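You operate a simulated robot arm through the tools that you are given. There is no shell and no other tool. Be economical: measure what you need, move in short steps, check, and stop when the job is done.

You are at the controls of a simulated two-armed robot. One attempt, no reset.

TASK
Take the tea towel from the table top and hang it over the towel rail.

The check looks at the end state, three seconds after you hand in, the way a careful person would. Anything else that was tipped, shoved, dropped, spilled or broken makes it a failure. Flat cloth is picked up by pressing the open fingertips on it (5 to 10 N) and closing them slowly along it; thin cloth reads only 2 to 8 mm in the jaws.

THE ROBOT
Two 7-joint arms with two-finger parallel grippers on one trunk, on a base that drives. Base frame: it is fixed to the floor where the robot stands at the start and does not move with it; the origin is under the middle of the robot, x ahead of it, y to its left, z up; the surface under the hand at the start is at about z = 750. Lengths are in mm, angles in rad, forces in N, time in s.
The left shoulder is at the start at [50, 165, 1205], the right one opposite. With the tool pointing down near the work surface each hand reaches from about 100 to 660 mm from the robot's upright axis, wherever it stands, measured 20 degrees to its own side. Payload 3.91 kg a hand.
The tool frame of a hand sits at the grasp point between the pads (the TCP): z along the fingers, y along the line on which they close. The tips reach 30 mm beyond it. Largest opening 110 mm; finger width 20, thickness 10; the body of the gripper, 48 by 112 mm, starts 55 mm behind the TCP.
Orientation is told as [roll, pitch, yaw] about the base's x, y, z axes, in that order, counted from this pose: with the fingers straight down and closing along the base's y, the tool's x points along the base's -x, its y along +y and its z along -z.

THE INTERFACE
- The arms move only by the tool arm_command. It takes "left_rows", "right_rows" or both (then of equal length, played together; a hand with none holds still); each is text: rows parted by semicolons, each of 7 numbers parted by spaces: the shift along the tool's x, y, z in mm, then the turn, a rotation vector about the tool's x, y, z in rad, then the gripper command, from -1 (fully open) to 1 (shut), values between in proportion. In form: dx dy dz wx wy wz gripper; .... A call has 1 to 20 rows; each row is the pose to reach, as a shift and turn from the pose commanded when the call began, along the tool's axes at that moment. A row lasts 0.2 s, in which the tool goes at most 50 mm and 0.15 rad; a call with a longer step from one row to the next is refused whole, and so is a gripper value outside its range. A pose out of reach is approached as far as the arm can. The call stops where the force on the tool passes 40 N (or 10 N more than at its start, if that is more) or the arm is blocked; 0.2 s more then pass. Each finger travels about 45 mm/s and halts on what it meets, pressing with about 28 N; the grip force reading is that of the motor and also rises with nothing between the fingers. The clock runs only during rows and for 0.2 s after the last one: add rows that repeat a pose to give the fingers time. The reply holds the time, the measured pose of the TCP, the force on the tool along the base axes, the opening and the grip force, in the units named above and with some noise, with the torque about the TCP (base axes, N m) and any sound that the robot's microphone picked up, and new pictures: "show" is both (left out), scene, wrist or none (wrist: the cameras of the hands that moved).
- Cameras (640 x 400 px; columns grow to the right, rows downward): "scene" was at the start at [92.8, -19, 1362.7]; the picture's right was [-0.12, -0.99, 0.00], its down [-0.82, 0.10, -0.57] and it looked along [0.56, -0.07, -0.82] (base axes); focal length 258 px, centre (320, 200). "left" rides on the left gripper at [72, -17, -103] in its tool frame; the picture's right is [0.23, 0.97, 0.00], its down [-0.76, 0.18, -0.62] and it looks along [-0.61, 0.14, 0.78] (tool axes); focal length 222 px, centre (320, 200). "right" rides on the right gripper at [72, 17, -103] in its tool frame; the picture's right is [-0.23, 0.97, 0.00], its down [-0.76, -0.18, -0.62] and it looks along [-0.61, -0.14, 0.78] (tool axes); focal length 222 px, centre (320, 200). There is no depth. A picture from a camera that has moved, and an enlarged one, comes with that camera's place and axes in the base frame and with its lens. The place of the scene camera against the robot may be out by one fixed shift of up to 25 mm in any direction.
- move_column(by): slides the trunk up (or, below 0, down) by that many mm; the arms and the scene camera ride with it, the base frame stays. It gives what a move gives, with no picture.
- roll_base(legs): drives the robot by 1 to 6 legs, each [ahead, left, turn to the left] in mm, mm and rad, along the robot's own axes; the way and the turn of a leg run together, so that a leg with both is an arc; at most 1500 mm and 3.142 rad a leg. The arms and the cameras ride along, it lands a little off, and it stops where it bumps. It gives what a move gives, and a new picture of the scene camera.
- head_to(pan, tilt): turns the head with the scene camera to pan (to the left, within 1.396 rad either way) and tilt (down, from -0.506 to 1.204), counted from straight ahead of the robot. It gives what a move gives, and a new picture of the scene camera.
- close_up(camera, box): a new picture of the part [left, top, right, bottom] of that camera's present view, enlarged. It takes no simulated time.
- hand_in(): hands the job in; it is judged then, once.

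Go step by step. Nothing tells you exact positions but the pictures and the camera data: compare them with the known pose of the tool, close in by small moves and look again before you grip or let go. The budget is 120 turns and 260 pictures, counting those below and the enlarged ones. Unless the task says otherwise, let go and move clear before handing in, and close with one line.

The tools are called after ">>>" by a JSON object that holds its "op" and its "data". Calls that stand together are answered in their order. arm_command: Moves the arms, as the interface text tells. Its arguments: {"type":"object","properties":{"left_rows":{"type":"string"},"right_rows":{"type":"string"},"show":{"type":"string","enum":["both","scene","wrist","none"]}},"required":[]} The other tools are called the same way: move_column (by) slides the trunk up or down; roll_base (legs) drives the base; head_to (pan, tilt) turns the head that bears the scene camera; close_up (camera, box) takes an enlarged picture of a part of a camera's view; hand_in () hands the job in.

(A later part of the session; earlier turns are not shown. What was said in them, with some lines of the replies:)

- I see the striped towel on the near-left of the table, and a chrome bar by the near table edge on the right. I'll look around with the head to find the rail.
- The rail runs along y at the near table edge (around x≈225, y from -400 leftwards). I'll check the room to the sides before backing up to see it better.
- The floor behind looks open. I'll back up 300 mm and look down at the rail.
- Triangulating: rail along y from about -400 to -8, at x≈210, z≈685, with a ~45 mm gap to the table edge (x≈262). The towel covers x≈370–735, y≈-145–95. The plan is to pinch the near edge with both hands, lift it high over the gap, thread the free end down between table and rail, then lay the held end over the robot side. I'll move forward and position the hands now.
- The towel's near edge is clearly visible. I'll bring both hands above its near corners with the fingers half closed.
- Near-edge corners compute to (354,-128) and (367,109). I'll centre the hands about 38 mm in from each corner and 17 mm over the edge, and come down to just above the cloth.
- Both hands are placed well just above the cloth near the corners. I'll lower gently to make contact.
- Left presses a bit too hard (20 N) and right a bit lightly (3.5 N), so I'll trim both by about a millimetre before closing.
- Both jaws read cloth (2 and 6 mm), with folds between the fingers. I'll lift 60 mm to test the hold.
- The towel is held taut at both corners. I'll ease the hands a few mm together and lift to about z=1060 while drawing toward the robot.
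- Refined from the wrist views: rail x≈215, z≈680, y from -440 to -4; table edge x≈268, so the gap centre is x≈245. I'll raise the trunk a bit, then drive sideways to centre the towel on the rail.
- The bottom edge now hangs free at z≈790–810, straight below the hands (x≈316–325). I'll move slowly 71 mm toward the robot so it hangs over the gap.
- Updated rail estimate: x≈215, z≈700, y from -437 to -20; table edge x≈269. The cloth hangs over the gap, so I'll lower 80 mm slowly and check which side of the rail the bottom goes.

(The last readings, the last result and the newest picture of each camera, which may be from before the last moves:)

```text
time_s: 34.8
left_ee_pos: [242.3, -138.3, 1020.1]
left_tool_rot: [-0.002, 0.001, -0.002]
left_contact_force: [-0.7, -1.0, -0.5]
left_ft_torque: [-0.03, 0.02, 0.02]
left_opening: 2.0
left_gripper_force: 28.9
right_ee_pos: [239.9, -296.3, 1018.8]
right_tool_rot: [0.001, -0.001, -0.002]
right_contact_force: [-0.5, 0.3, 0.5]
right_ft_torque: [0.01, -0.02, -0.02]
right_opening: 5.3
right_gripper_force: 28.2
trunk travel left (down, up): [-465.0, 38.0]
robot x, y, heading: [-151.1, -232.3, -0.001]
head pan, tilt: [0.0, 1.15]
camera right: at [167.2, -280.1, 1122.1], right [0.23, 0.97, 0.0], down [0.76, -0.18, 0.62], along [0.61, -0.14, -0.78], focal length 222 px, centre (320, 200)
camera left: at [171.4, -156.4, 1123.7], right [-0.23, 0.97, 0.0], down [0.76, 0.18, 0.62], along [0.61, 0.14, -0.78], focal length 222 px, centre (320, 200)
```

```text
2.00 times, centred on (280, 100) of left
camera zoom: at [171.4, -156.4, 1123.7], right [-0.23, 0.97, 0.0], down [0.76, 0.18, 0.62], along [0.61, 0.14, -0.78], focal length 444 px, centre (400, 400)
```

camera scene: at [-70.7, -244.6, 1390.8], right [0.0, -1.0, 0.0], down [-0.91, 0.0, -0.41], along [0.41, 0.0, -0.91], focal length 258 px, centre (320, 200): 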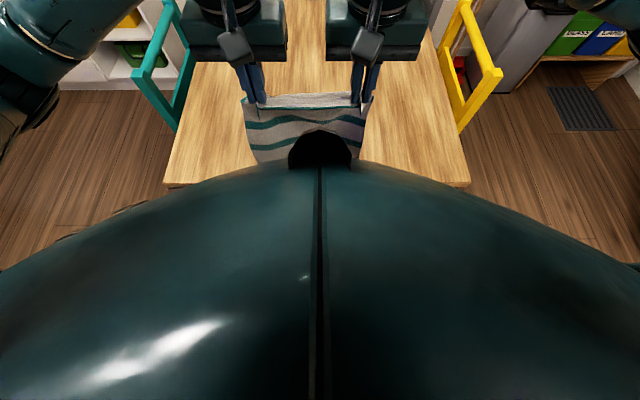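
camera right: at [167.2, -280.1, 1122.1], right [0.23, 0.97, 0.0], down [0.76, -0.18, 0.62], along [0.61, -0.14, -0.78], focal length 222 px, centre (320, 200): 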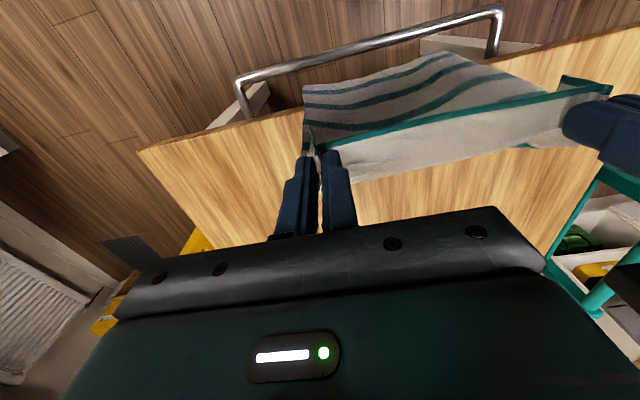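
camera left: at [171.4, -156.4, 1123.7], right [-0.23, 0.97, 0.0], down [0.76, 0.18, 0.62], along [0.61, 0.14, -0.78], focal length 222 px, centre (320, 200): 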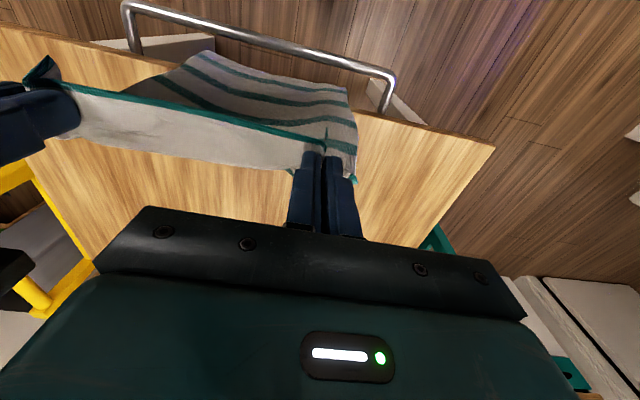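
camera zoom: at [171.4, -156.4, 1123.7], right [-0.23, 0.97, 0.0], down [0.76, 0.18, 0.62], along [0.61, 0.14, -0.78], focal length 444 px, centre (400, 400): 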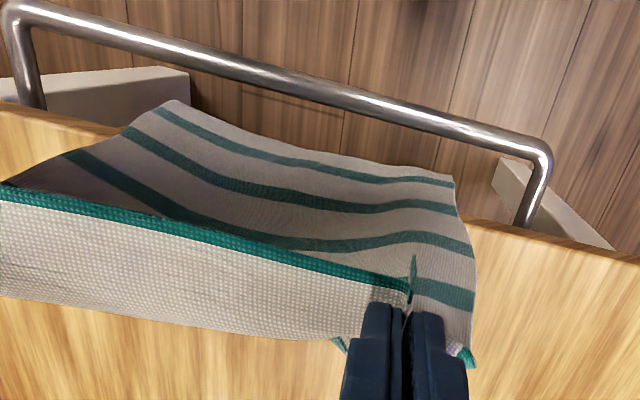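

The cloth bottom computes to x≈249, z≈700, nicely between the rail (215) and the table edge (269), with no contact forces. I'll lower another 130 mm.

>>> {"op": "arm_command", "data": {"right_rows": "0 0 10 0 0 0 1; 0 0 20 0 0 0 1; 0 0 30 0 0 0 1; 0 0 40 0 0 0 1; 0 0 50 0 0 0 1; 0 0 60 0 0 0 1; 0 0 70 0 0 0 1; 0 0 80 0 0 0 1; 0 0 90 0 0 0 1; 0 0 100 0 0 0 1; 0 0 110 0 0 0 1; 0 0 120 0 0 0 1; 0 0 130 0 0 0 1; 0 0 130 0 0 0 1; 0 0 130 0 0 0 1", "left_rows": "0 0 10 0 0 0 1; 0 0 20 0 0 0 1; 0 0 30 0 0 0 1; 0 0 40 0 0 0 1; 0 0 50 0 0 0 1; 0 0 60 0 0 0 1; 0 0 70 0 0 0 1; 0 0 80 0 0 0 1; 0 0 90 0 0 0 1; 0 0 100 0 0 0 1; 0 0 110 0 0 0 1; 0 0 120 0 0 0 1; 0 0 130 0 0 0 1; 0 0 130 0 0 0 1; 0 0 130 0 0 0 1", "show": "wrist"}}

>>> {"op": "close_up", "data": {"camera": "right", "box": [220, 0, 540, 200]}}

>>> {"op": "close_up", "data": {"camera": "left", "box": [120, 0, 440, 200]}}

```text
time_s: 38.0
left_ee_pos: [242.1, -138.7, 889.9]
left_tool_rot: [0.0, 0.001, -0.004]
left_contact_force: [0.8, 0.1, 0.4]
left_ft_torque: [-0.03, -0.03, 0.03]
left_opening: 1.8
left_gripper_force: 27.8
right_ee_pos: [238.0, -296.9, 890.4]
right_tool_rot: [0.002, 0.001, -0.003]
right_contact_force: [-1.2, 1.1, 0.0]
right_ft_torque: [-0.02, 0.0, -0.03]
right_opening: 4.8
right_gripper_force: 28.2
trunk travel left (down, up): [-465.0, 38.0]
robot x, y, heading: [-154.3, -237.5, -0.004]
head pan, tilt: [0.0, 1.15]
camera right: at [167.1, -279.7, 993.1], right [0.23, 0.97, 0.0], down [0.76, -0.18, 0.62], along [0.61, -0.14, -0.78], focal length 222 px, centre (320, 200)
camera left: at [170.8, -156.4, 993.6], right [-0.23, 0.97, 0.0], down [0.76, 0.18, 0.62], along [0.61, 0.14, -0.78], focal length 222 px, centre (320, 200)
```

right: 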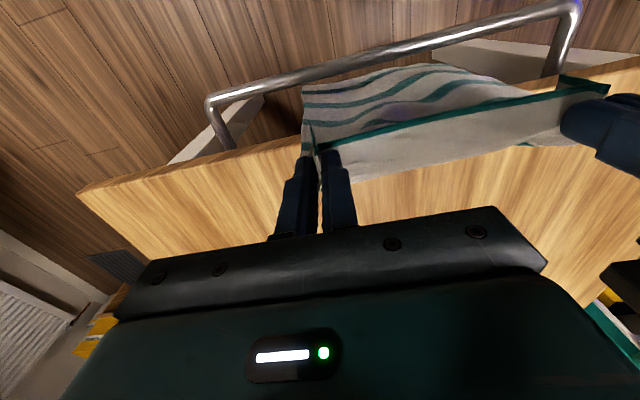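
left: 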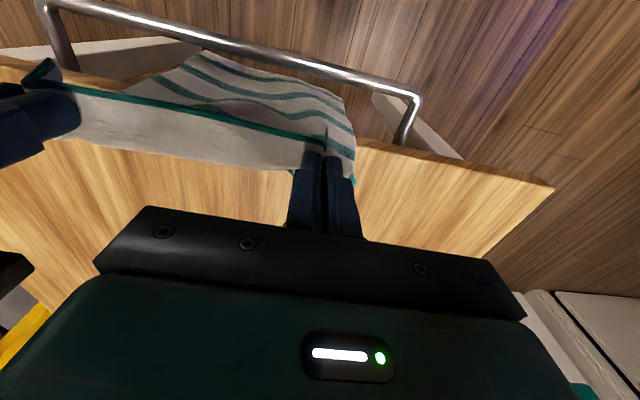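

```text
2.00 times, centred on (380, 100) of right
camera zoom: at [167.1, -279.7, 993.1], right [0.23, 0.97, 0.0], down [0.76, -0.18, 0.62], along [0.61, -0.14, -0.78], focal length 444 px, centre (200, 400)
```

zoom: 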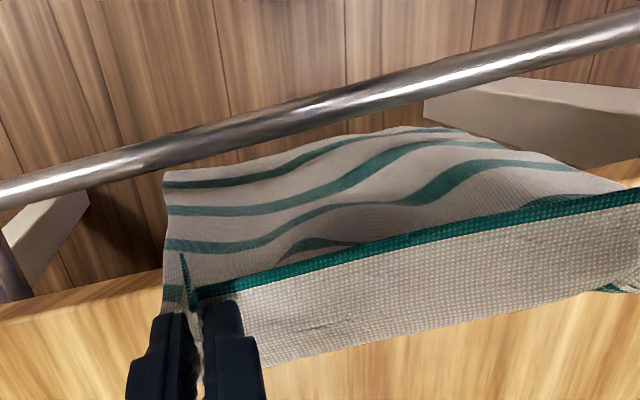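

```text
2.00 times, centred on (280, 100) of left
camera zoom: at [170.8, -156.4, 993.6], right [-0.23, 0.97, 0.0], down [0.76, 0.18, 0.62], along [0.61, 0.14, -0.78], focal length 444 px, centre (400, 400)
```

zoom: 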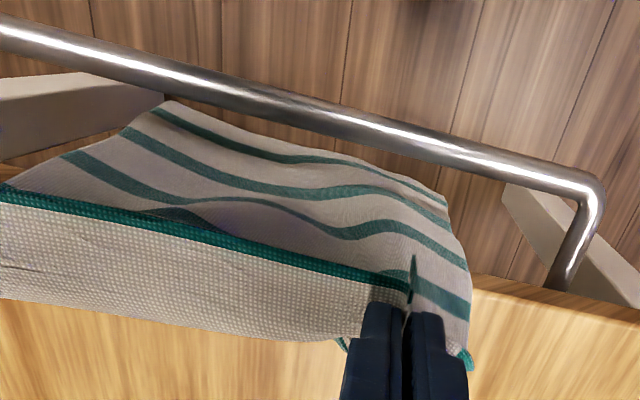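

The free end is threaded down behind the rail, about 110 mm below it, without contact. I'll lower a little more and then sweep the hands over the rail to the robot side, following the arc.

>>> {"op": "arm_command", "data": {"right_rows": "0 0 12 0 0 0 1; 0 0 25 0 0 0 1; 15 0 25 0 0 0 1; 35 0 28 0 0 0 1; 52 0 38 0 0 0 1; 70 0 52 0 0 0 1; 85 0 70 0 0 0 1; 97 0 90 0 0 0 1; 105 0 110 0 0 0 1; 110 0 130 0 0 0 1; 110 0 130 0 0 0 1; 110 0 130 0 0 0 1", "left_rows": "0 0 12 0 0 0 1; 2 0 25 0 0 0 1; 18 0 25 0 0 0 1; 38 0 28 0 0 0 1; 55 0 38 0 0 0 1; 73 0 52 0 0 0 1; 88 0 70 0 0 0 1; 100 0 90 0 0 0 1; 108 0 110 0 0 0 1; 113 0 130 0 0 0 1; 113 0 130 0 0 0 1; 113 0 130 0 0 0 1"}}

```text
time_s: 40.6
left_ee_pos: [128.8, -139.5, 759.7]
left_tool_rot: [0.001, 0.0, 0.0]
left_contact_force: [-0.4, -0.4, 0.4]
left_ft_torque: [0.0, -0.05, 0.02]
left_opening: 2.4
left_gripper_force: 28.0
right_ee_pos: [131.6, -295.6, 760.7]
right_tool_rot: [-0.001, -0.002, -0.003]
right_contact_force: [0.1, -0.5, -0.2]
right_ft_torque: [0.01, -0.05, 0.03]
right_opening: 2.6
right_gripper_force: 28.1
trunk travel left (down, up): [-465.0, 38.0]
robot x, y, heading: [-151.4, -234.8, -0.007]
head pan, tilt: [0.0, 1.15]
camera scene: at [-70.7, -244.6, 1390.7], right [0.0, -1.0, 0.0], down [-0.91, 0.0, -0.41], along [0.41, 0.0, -0.91], focal length 258 px, centre (320, 200)
camera right: at [58.7, -278.8, 863.3], right [0.23, 0.97, 0.0], down [0.76, -0.18, 0.62], along [0.61, -0.14, -0.78], focal length 222 px, centre (320, 200)
camera left: at [57.8, -157.3, 864.2], right [-0.22, 0.97, 0.0], down [0.76, 0.18, 0.62], along [0.61, 0.14, -0.78], focal length 222 px, centre (320, 200)
```

scene: 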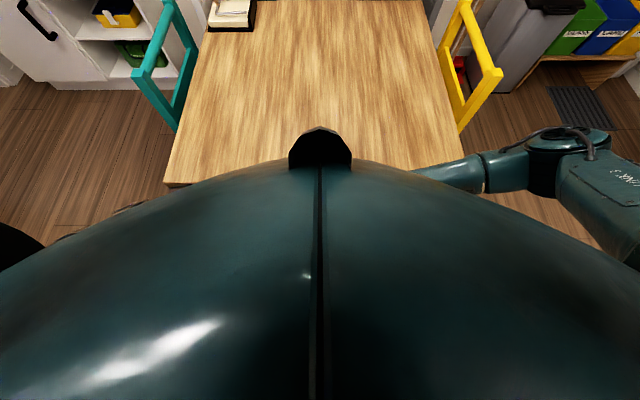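
right: 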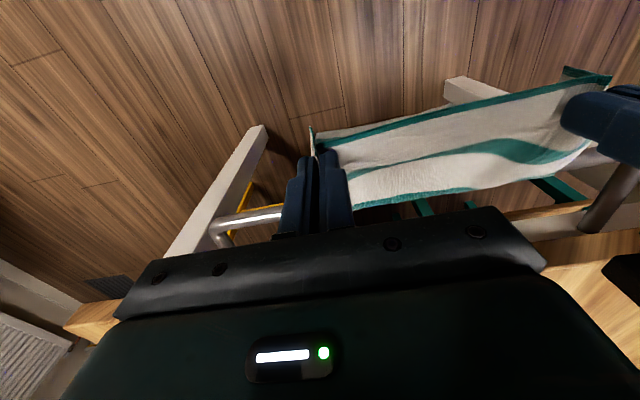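
left: 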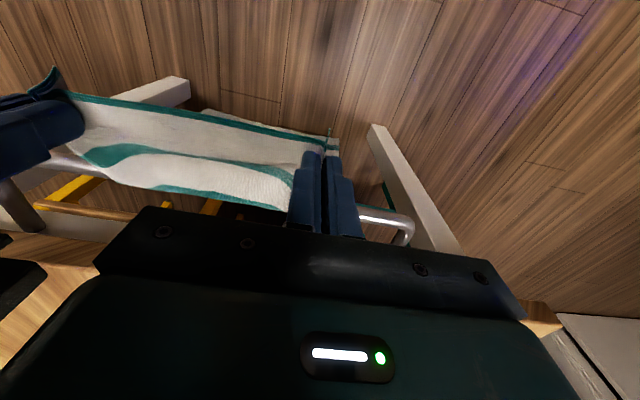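

>>> {"op": "close_up", "data": {"camera": "left", "box": [60, 60, 380, 260]}}

>>> {"op": "close_up", "data": {"camera": "right", "box": [280, 50, 600, 250]}}

```text
2.00 times, centred on (220, 160) of left
camera zoom: at [57.8, -157.3, 864.2], right [-0.22, 0.97, 0.0], down [0.76, 0.18, 0.62], along [0.61, 0.14, -0.78], focal length 444 px, centre (520, 280)
```

zoom: 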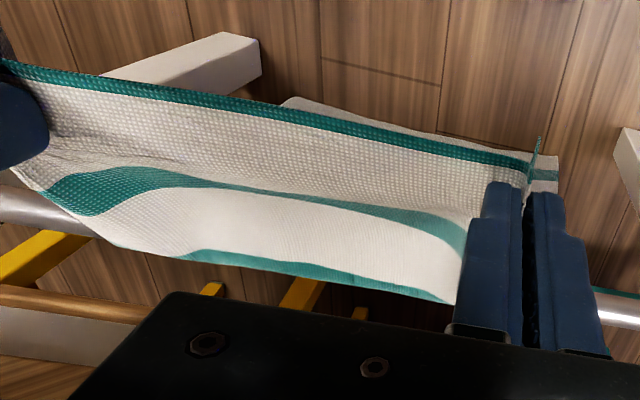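

```text
2.00 times, centred on (440, 150) of right
camera zoom: at [58.7, -278.8, 863.3], right [0.23, 0.97, 0.0], down [0.76, -0.18, 0.62], along [0.61, -0.14, -0.78], focal length 444 px, centre (80, 300)
```

zoom: 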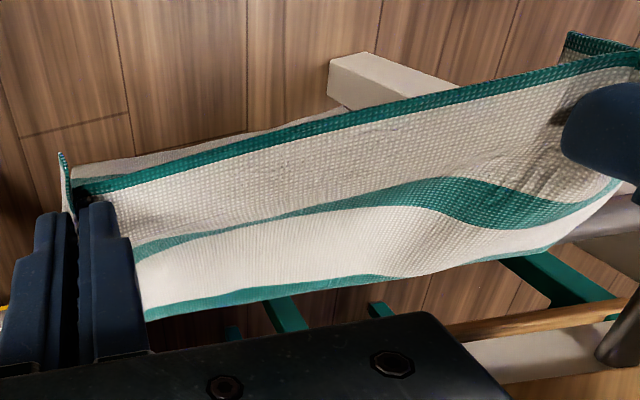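

The towel passes over the rail, but a strip of cloth shows beneath the held hem. I'll wait a second and look again to tell swinging from a bad drape.

>>> {"op": "arm_command", "data": {"right_rows": "0 0 0 0 0 0 1; 0 0 0 0 0 0 1; 0 0 0 0 0 0 1; 0 0 0 0 0 0 1; 0 0 0 0 0 0 1; 0 0 0 0 0 0 1", "left_rows": "0 0 0 0 0 0 1; 0 0 0 0 0 0 1; 0 0 0 0 0 0 1; 0 0 0 0 0 0 1; 0 0 0 0 0 0 1; 0 0 0 0 0 0 1", "show": "wrist"}}

>>> {"op": "close_up", "data": {"camera": "left", "box": [60, 60, 380, 260]}}

```text
time_s: 42.0
left_ee_pos: [129.5, -139.7, 760.2]
left_tool_rot: [-0.001, -0.001, -0.002]
left_contact_force: [-0.6, -0.4, -0.3]
left_ft_torque: [0.0, 0.02, 0.03]
left_opening: 2.1
left_gripper_force: 28.6
right_ee_pos: [131.4, -295.3, 761.1]
right_tool_rot: [0.0, 0.0, -0.002]
right_contact_force: [0.0, 0.3, -0.6]
right_ft_torque: [0.03, 0.0, -0.02]
right_opening: 2.4
right_gripper_force: 27.7
trunk travel left (down, up): [-465.0, 38.0]
robot x, y, heading: [-151.5, -237.1, -0.006]
head pan, tilt: [0.0, 1.15]
camera right: at [58.8, -278.8, 863.5], right [0.23, 0.97, 0.0], down [0.76, -0.18, 0.62], along [0.61, -0.14, -0.78], focal length 222 px, centre (320, 200)
camera left: at [57.9, -157.3, 864.4], right [-0.23, 0.97, 0.0], down [0.76, 0.18, 0.62], along [0.61, 0.14, -0.78], focal length 222 px, centre (320, 200)
```

right: 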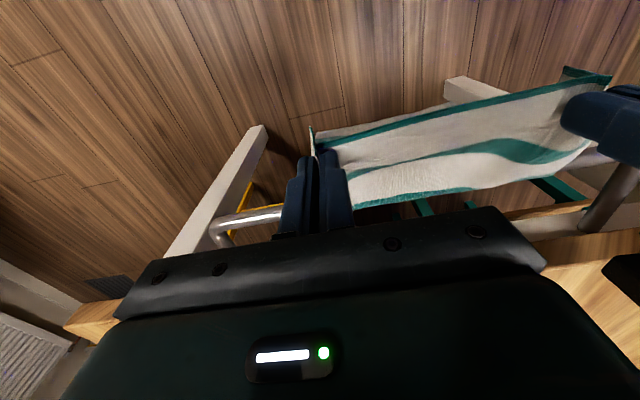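
left: 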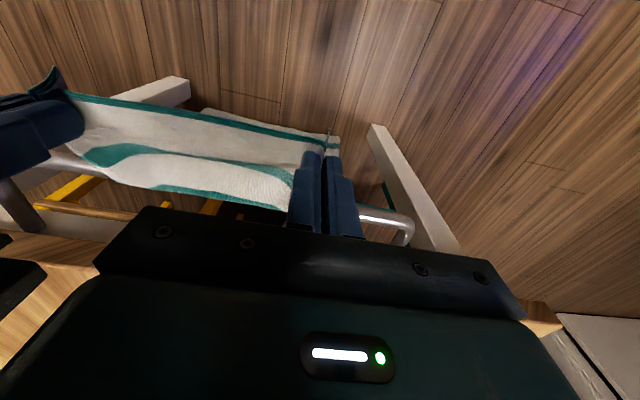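

```text
2.00 times, centred on (220, 160) of left
camera zoom: at [57.9, -157.3, 864.4], right [-0.23, 0.97, 0.0], down [0.76, 0.18, 0.62], along [0.61, 0.14, -0.78], focal length 444 px, centre (520, 280)
```

zoom: 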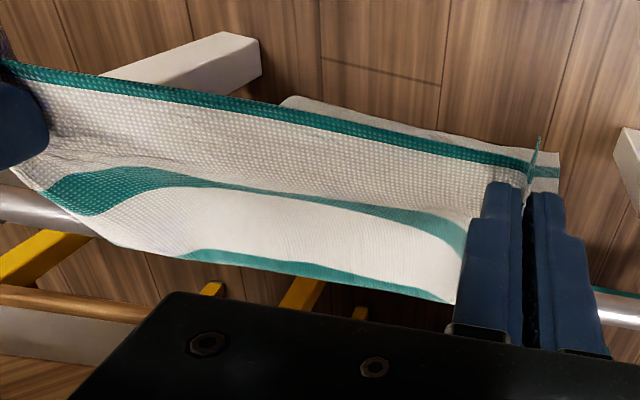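

It's static, and the strip's position (x≈200, z≈515) matches the tail hanging straight below the rail: about 190 mm at the back and 140 mm held in front. I'll lower the held end along the robot side.

>>> {"op": "arm_command", "data": {"right_rows": "0 0 20 0 0 0 1; 0 0 40 0 0 0 1; -2 0 60 0 0 0 1; -5 0 80 0 0 0 1; -10 0 100 0 0 0 1; -15 0 120 0 0 0 1; -20 0 135 0 0 0 1; -22 0 145 0 0 0 1; -22 0 145 0 0 0 1", "left_rows": "0 0 20 0 0 0 1; 0 0 40 0 0 0 1; -2 0 60 0 0 0 1; -5 0 80 0 0 0 1; -10 0 100 0 0 0 1; -15 0 120 0 0 0 1; -20 0 135 0 0 0 1; -22 0 145 0 0 0 1; -22 0 145 0 0 0 1", "show": "wrist"}}

```text
time_s: 44.0
left_ee_pos: [151.1, -138.6, 616.1]
left_tool_rot: [-0.001, 0.0, -0.002]
left_contact_force: [0.5, -1.7, 0.2]
left_ft_torque: [-0.02, -0.02, 0.06]
left_opening: 2.2
left_gripper_force: 28.2
right_ee_pos: [151.6, -296.9, 615.3]
right_tool_rot: [0.0, 0.0, -0.003]
right_contact_force: [-0.6, 2.4, -0.1]
right_ft_torque: [0.06, 0.01, -0.02]
right_opening: 2.4
right_gripper_force: 27.8
trunk travel left (down, up): [-465.0, 38.0]
robot x, y, heading: [-152.7, -237.0, -0.004]
head pan, tilt: [0.0, 1.15]
camera right: at [79.2, -279.6, 718.4], right [0.23, 0.97, 0.0], down [0.76, -0.18, 0.62], along [0.61, -0.14, -0.78], focal length 222 px, centre (320, 200)
camera left: at [79.0, -156.5, 718.7], right [-0.22, 0.97, 0.0], down [0.76, 0.18, 0.62], along [0.61, 0.14, -0.78], focal length 222 px, centre (320, 200)
```

right: 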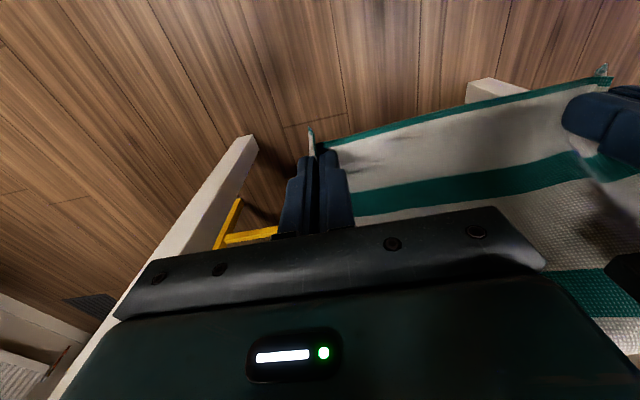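
left: 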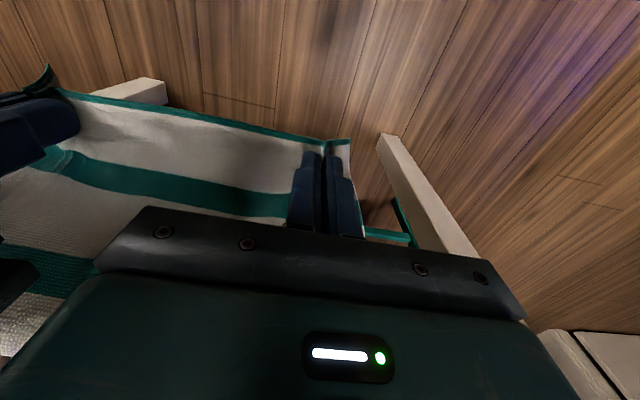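

The front part hangs on the robot side of the rail with its hem near z≈590. I'll open the fingers slowly and back straight off toward the robot.

>>> {"op": "arm_command", "data": {"right_rows": "0 0 0 0 0 0 0.8; 0 0 0 0 0 0 0.6; 0 0 0 0 0 0 0.4; 0 0 0 0 0 0 0.2; 0 0 0 0 0 0 0.2; 0 0 0 0 0 0 0.2", "left_rows": "0 0 0 0 0 0 0.8; 0 0 0 0 0 0 0.6; 0 0 0 0 0 0 0.4; 0 0 0 0 0 0 0.2; 0 0 0 0 0 0 0.2; 0 0 0 0 0 0 0.2", "show": "wrist"}}

```text
time_s: 45.4
left_ee_pos: [149.9, -138.1, 615.4]
left_tool_rot: [-0.001, 0.0, -0.002]
left_contact_force: [-0.7, -0.4, -0.5]
left_ft_torque: [-0.01, 0.0, 0.03]
left_opening: 44.0
left_gripper_force: 0.1
right_ee_pos: [152.3, -296.1, 614.7]
right_tool_rot: [0.0, 0.0, -0.005]
right_contact_force: [-0.6, 0.3, -0.4]
right_ft_torque: [0.04, -0.04, 0.02]
right_opening: 44.0
right_gripper_force: 0.1
trunk travel left (down, up): [-465.0, 38.0]
robot x, y, heading: [-153.2, -234.5, -0.003]
head pan, tilt: [0.0, 1.15]
camera right: at [79.3, -279.7, 718.6], right [0.23, 0.97, 0.0], down [0.76, -0.18, 0.62], along [0.61, -0.14, -0.78], focal length 222 px, centre (320, 200)
camera left: at [79.0, -156.3, 718.8], right [-0.23, 0.97, 0.0], down [0.76, 0.18, 0.62], along [0.61, 0.14, -0.78], focal length 222 px, centre (320, 200)
```

right: 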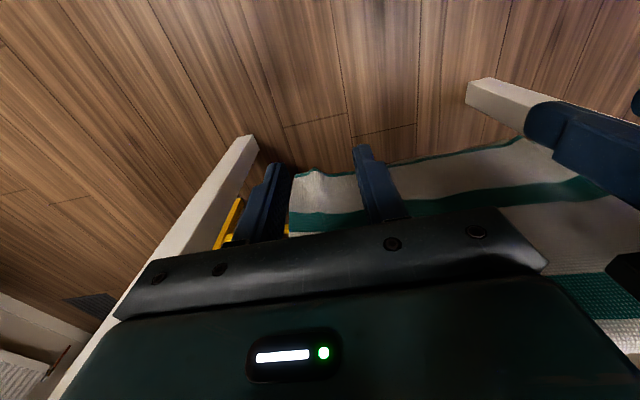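
left: 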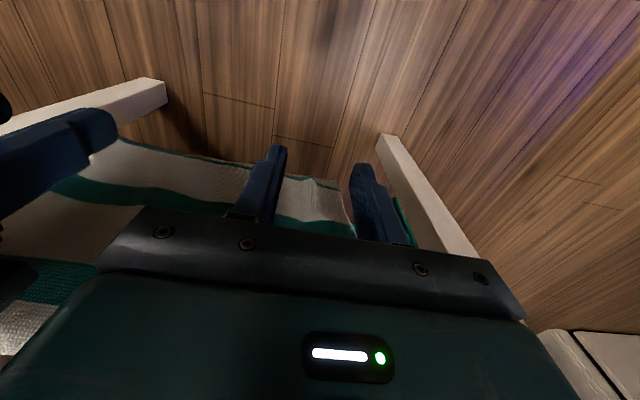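

The towel is free of the fingers and hanging. I'll back the base straight away and look.

>>> {"op": "roll_base", "data": {"legs": [[-300, 0, 0]]}}

>>> {"op": "head_to", "data": {"pan": 0, "tilt": 0.9}}

>>> {"op": "close_up", "data": {"camera": "left", "box": [0, 0, 640, 400]}}

>>> {"op": "close_up", "data": {"camera": "right", "box": [0, 0, 640, 400]}}

```text
time_s: 47.5
left_ee_pos: [-155.1, -136.5, 616.4]
left_tool_rot: [0.001, 0.0, 0.0]
left_contact_force: [-0.5, 0.1, -1.0]
left_ft_torque: [0.01, -0.04, -0.01]
left_opening: 43.9
left_gripper_force: 0.1
right_ee_pos: [-153.2, -295.3, 615.0]
right_tool_rot: [0.0, 0.0, -0.001]
right_contact_force: [0.7, -0.1, -0.5]
right_ft_torque: [0.01, 0.0, 0.0]
right_opening: 44.3
right_gripper_force: 0.1
trunk travel left (down, up): [-465.0, 38.0]
robot x, y, heading: [-456.8, -233.4, 0.0]
head pan, tilt: [0.0, 1.15]
camera scene: at [-376.2, -243.7, 1390.8], right [0.0, -1.0, 0.0], down [-0.91, 0.0, -0.41], along [0.41, 0.0, -0.91], focal length 258 px, centre (320, 200)
```

scene: 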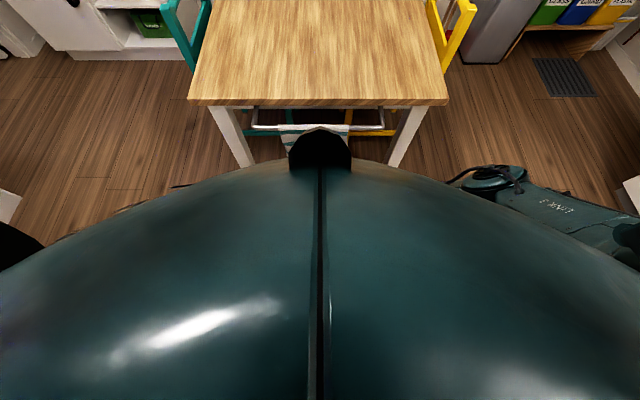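

```text
time_s: 48.2
left_ee_pos: [-154.7, -137.4, 614.0]
left_tool_rot: [-0.001, 0.001, 0.001]
left_contact_force: [-0.1, 0.6, -1.7]
left_ft_torque: [0.03, 0.02, -0.03]
left_opening: 44.1
left_gripper_force: 0.1
right_ee_pos: [-153.3, -295.8, 616.4]
right_tool_rot: [0.0, 0.0, -0.003]
right_contact_force: [0.2, -0.3, -0.5]
right_ft_torque: [0.01, 0.03, 0.0]
right_opening: 44.0
right_gripper_force: 0.1
trunk travel left (down, up): [-465.0, 38.0]
robot x, y, heading: [-457.2, -231.3, 0.004]
head pan, tilt: [0.0, 0.901]
camera scene: at [-359.7, -243.7, 1407.6], right [0.0, -1.0, 0.0], down [-0.78, 0.0, -0.62], along [0.62, 0.0, -0.78], focal length 258 px, centre (320, 200)
```

scene: 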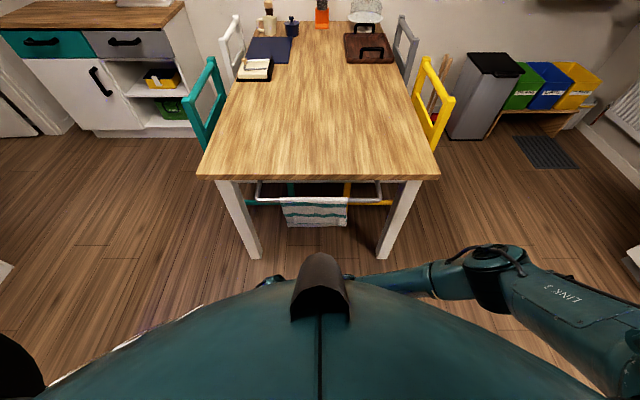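

```text
1.00 times, centred on (320, 200) of left (not enlarged: the box is as wide or as high as the picture)
camera zoom: at [-226.0, -155.2, 718.8], right [-0.23, 0.97, 0.0], down [0.76, 0.18, 0.62], along [0.61, 0.14, -0.78], focal length 222 px, centre (320, 200)
```

zoom: 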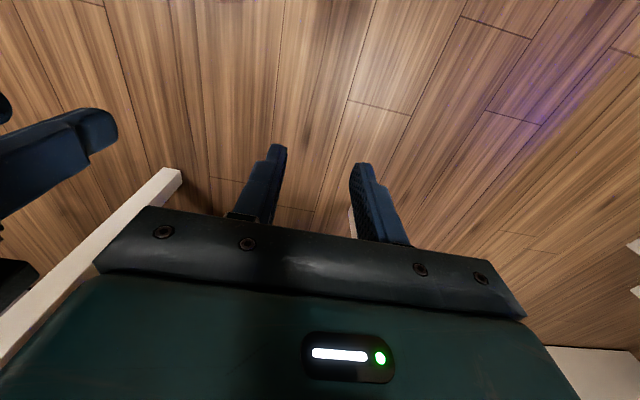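

```text
1.00 times, centred on (320, 200) of right (not enlarged: the box is as wide or as high as the picture)
camera zoom: at [-225.4, -278.5, 718.6], right [0.23, 0.97, 0.0], down [0.76, -0.18, 0.62], along [0.61, -0.14, -0.78], focal length 222 px, centre (320, 200)
```

zoom: 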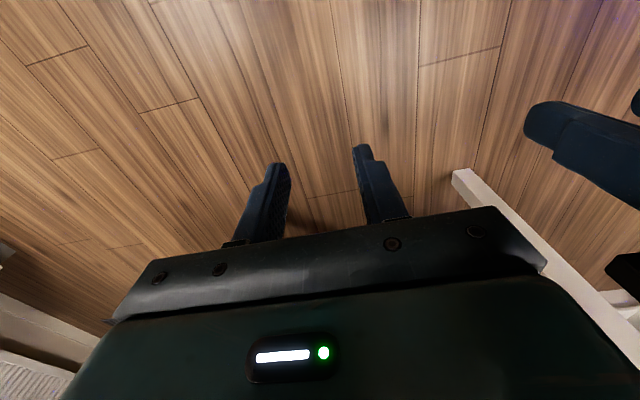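

>>> {"op": "close_up", "data": {"camera": "scene", "box": [230, 165, 406, 275]}}

```text
3.64 times, centred on (318, 220) of scene
camera zoom: at [-359.7, -243.7, 1407.6], right [0.0, -1.0, 0.0], down [-0.78, 0.0, -0.62], along [0.62, 0.0, -0.78], focal length 937 px, centre (327, 127)
```

zoom: 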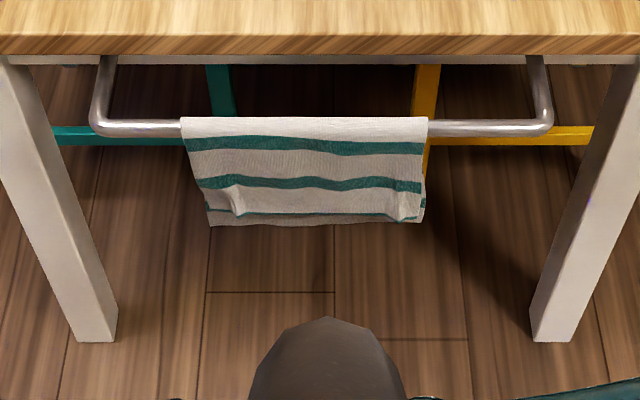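

The towel hangs neatly over the rail, spread and balanced on both sides, and nothing else has moved. Both hands are clear, so I'm handing in.

>>> {"op": "hand_in", "data": {}}

```text
The job is handed in.
```

The tea towel is hanging over the towel rail, with part on each side. The hands are clear, and I saw nothing else moved or knocked over.
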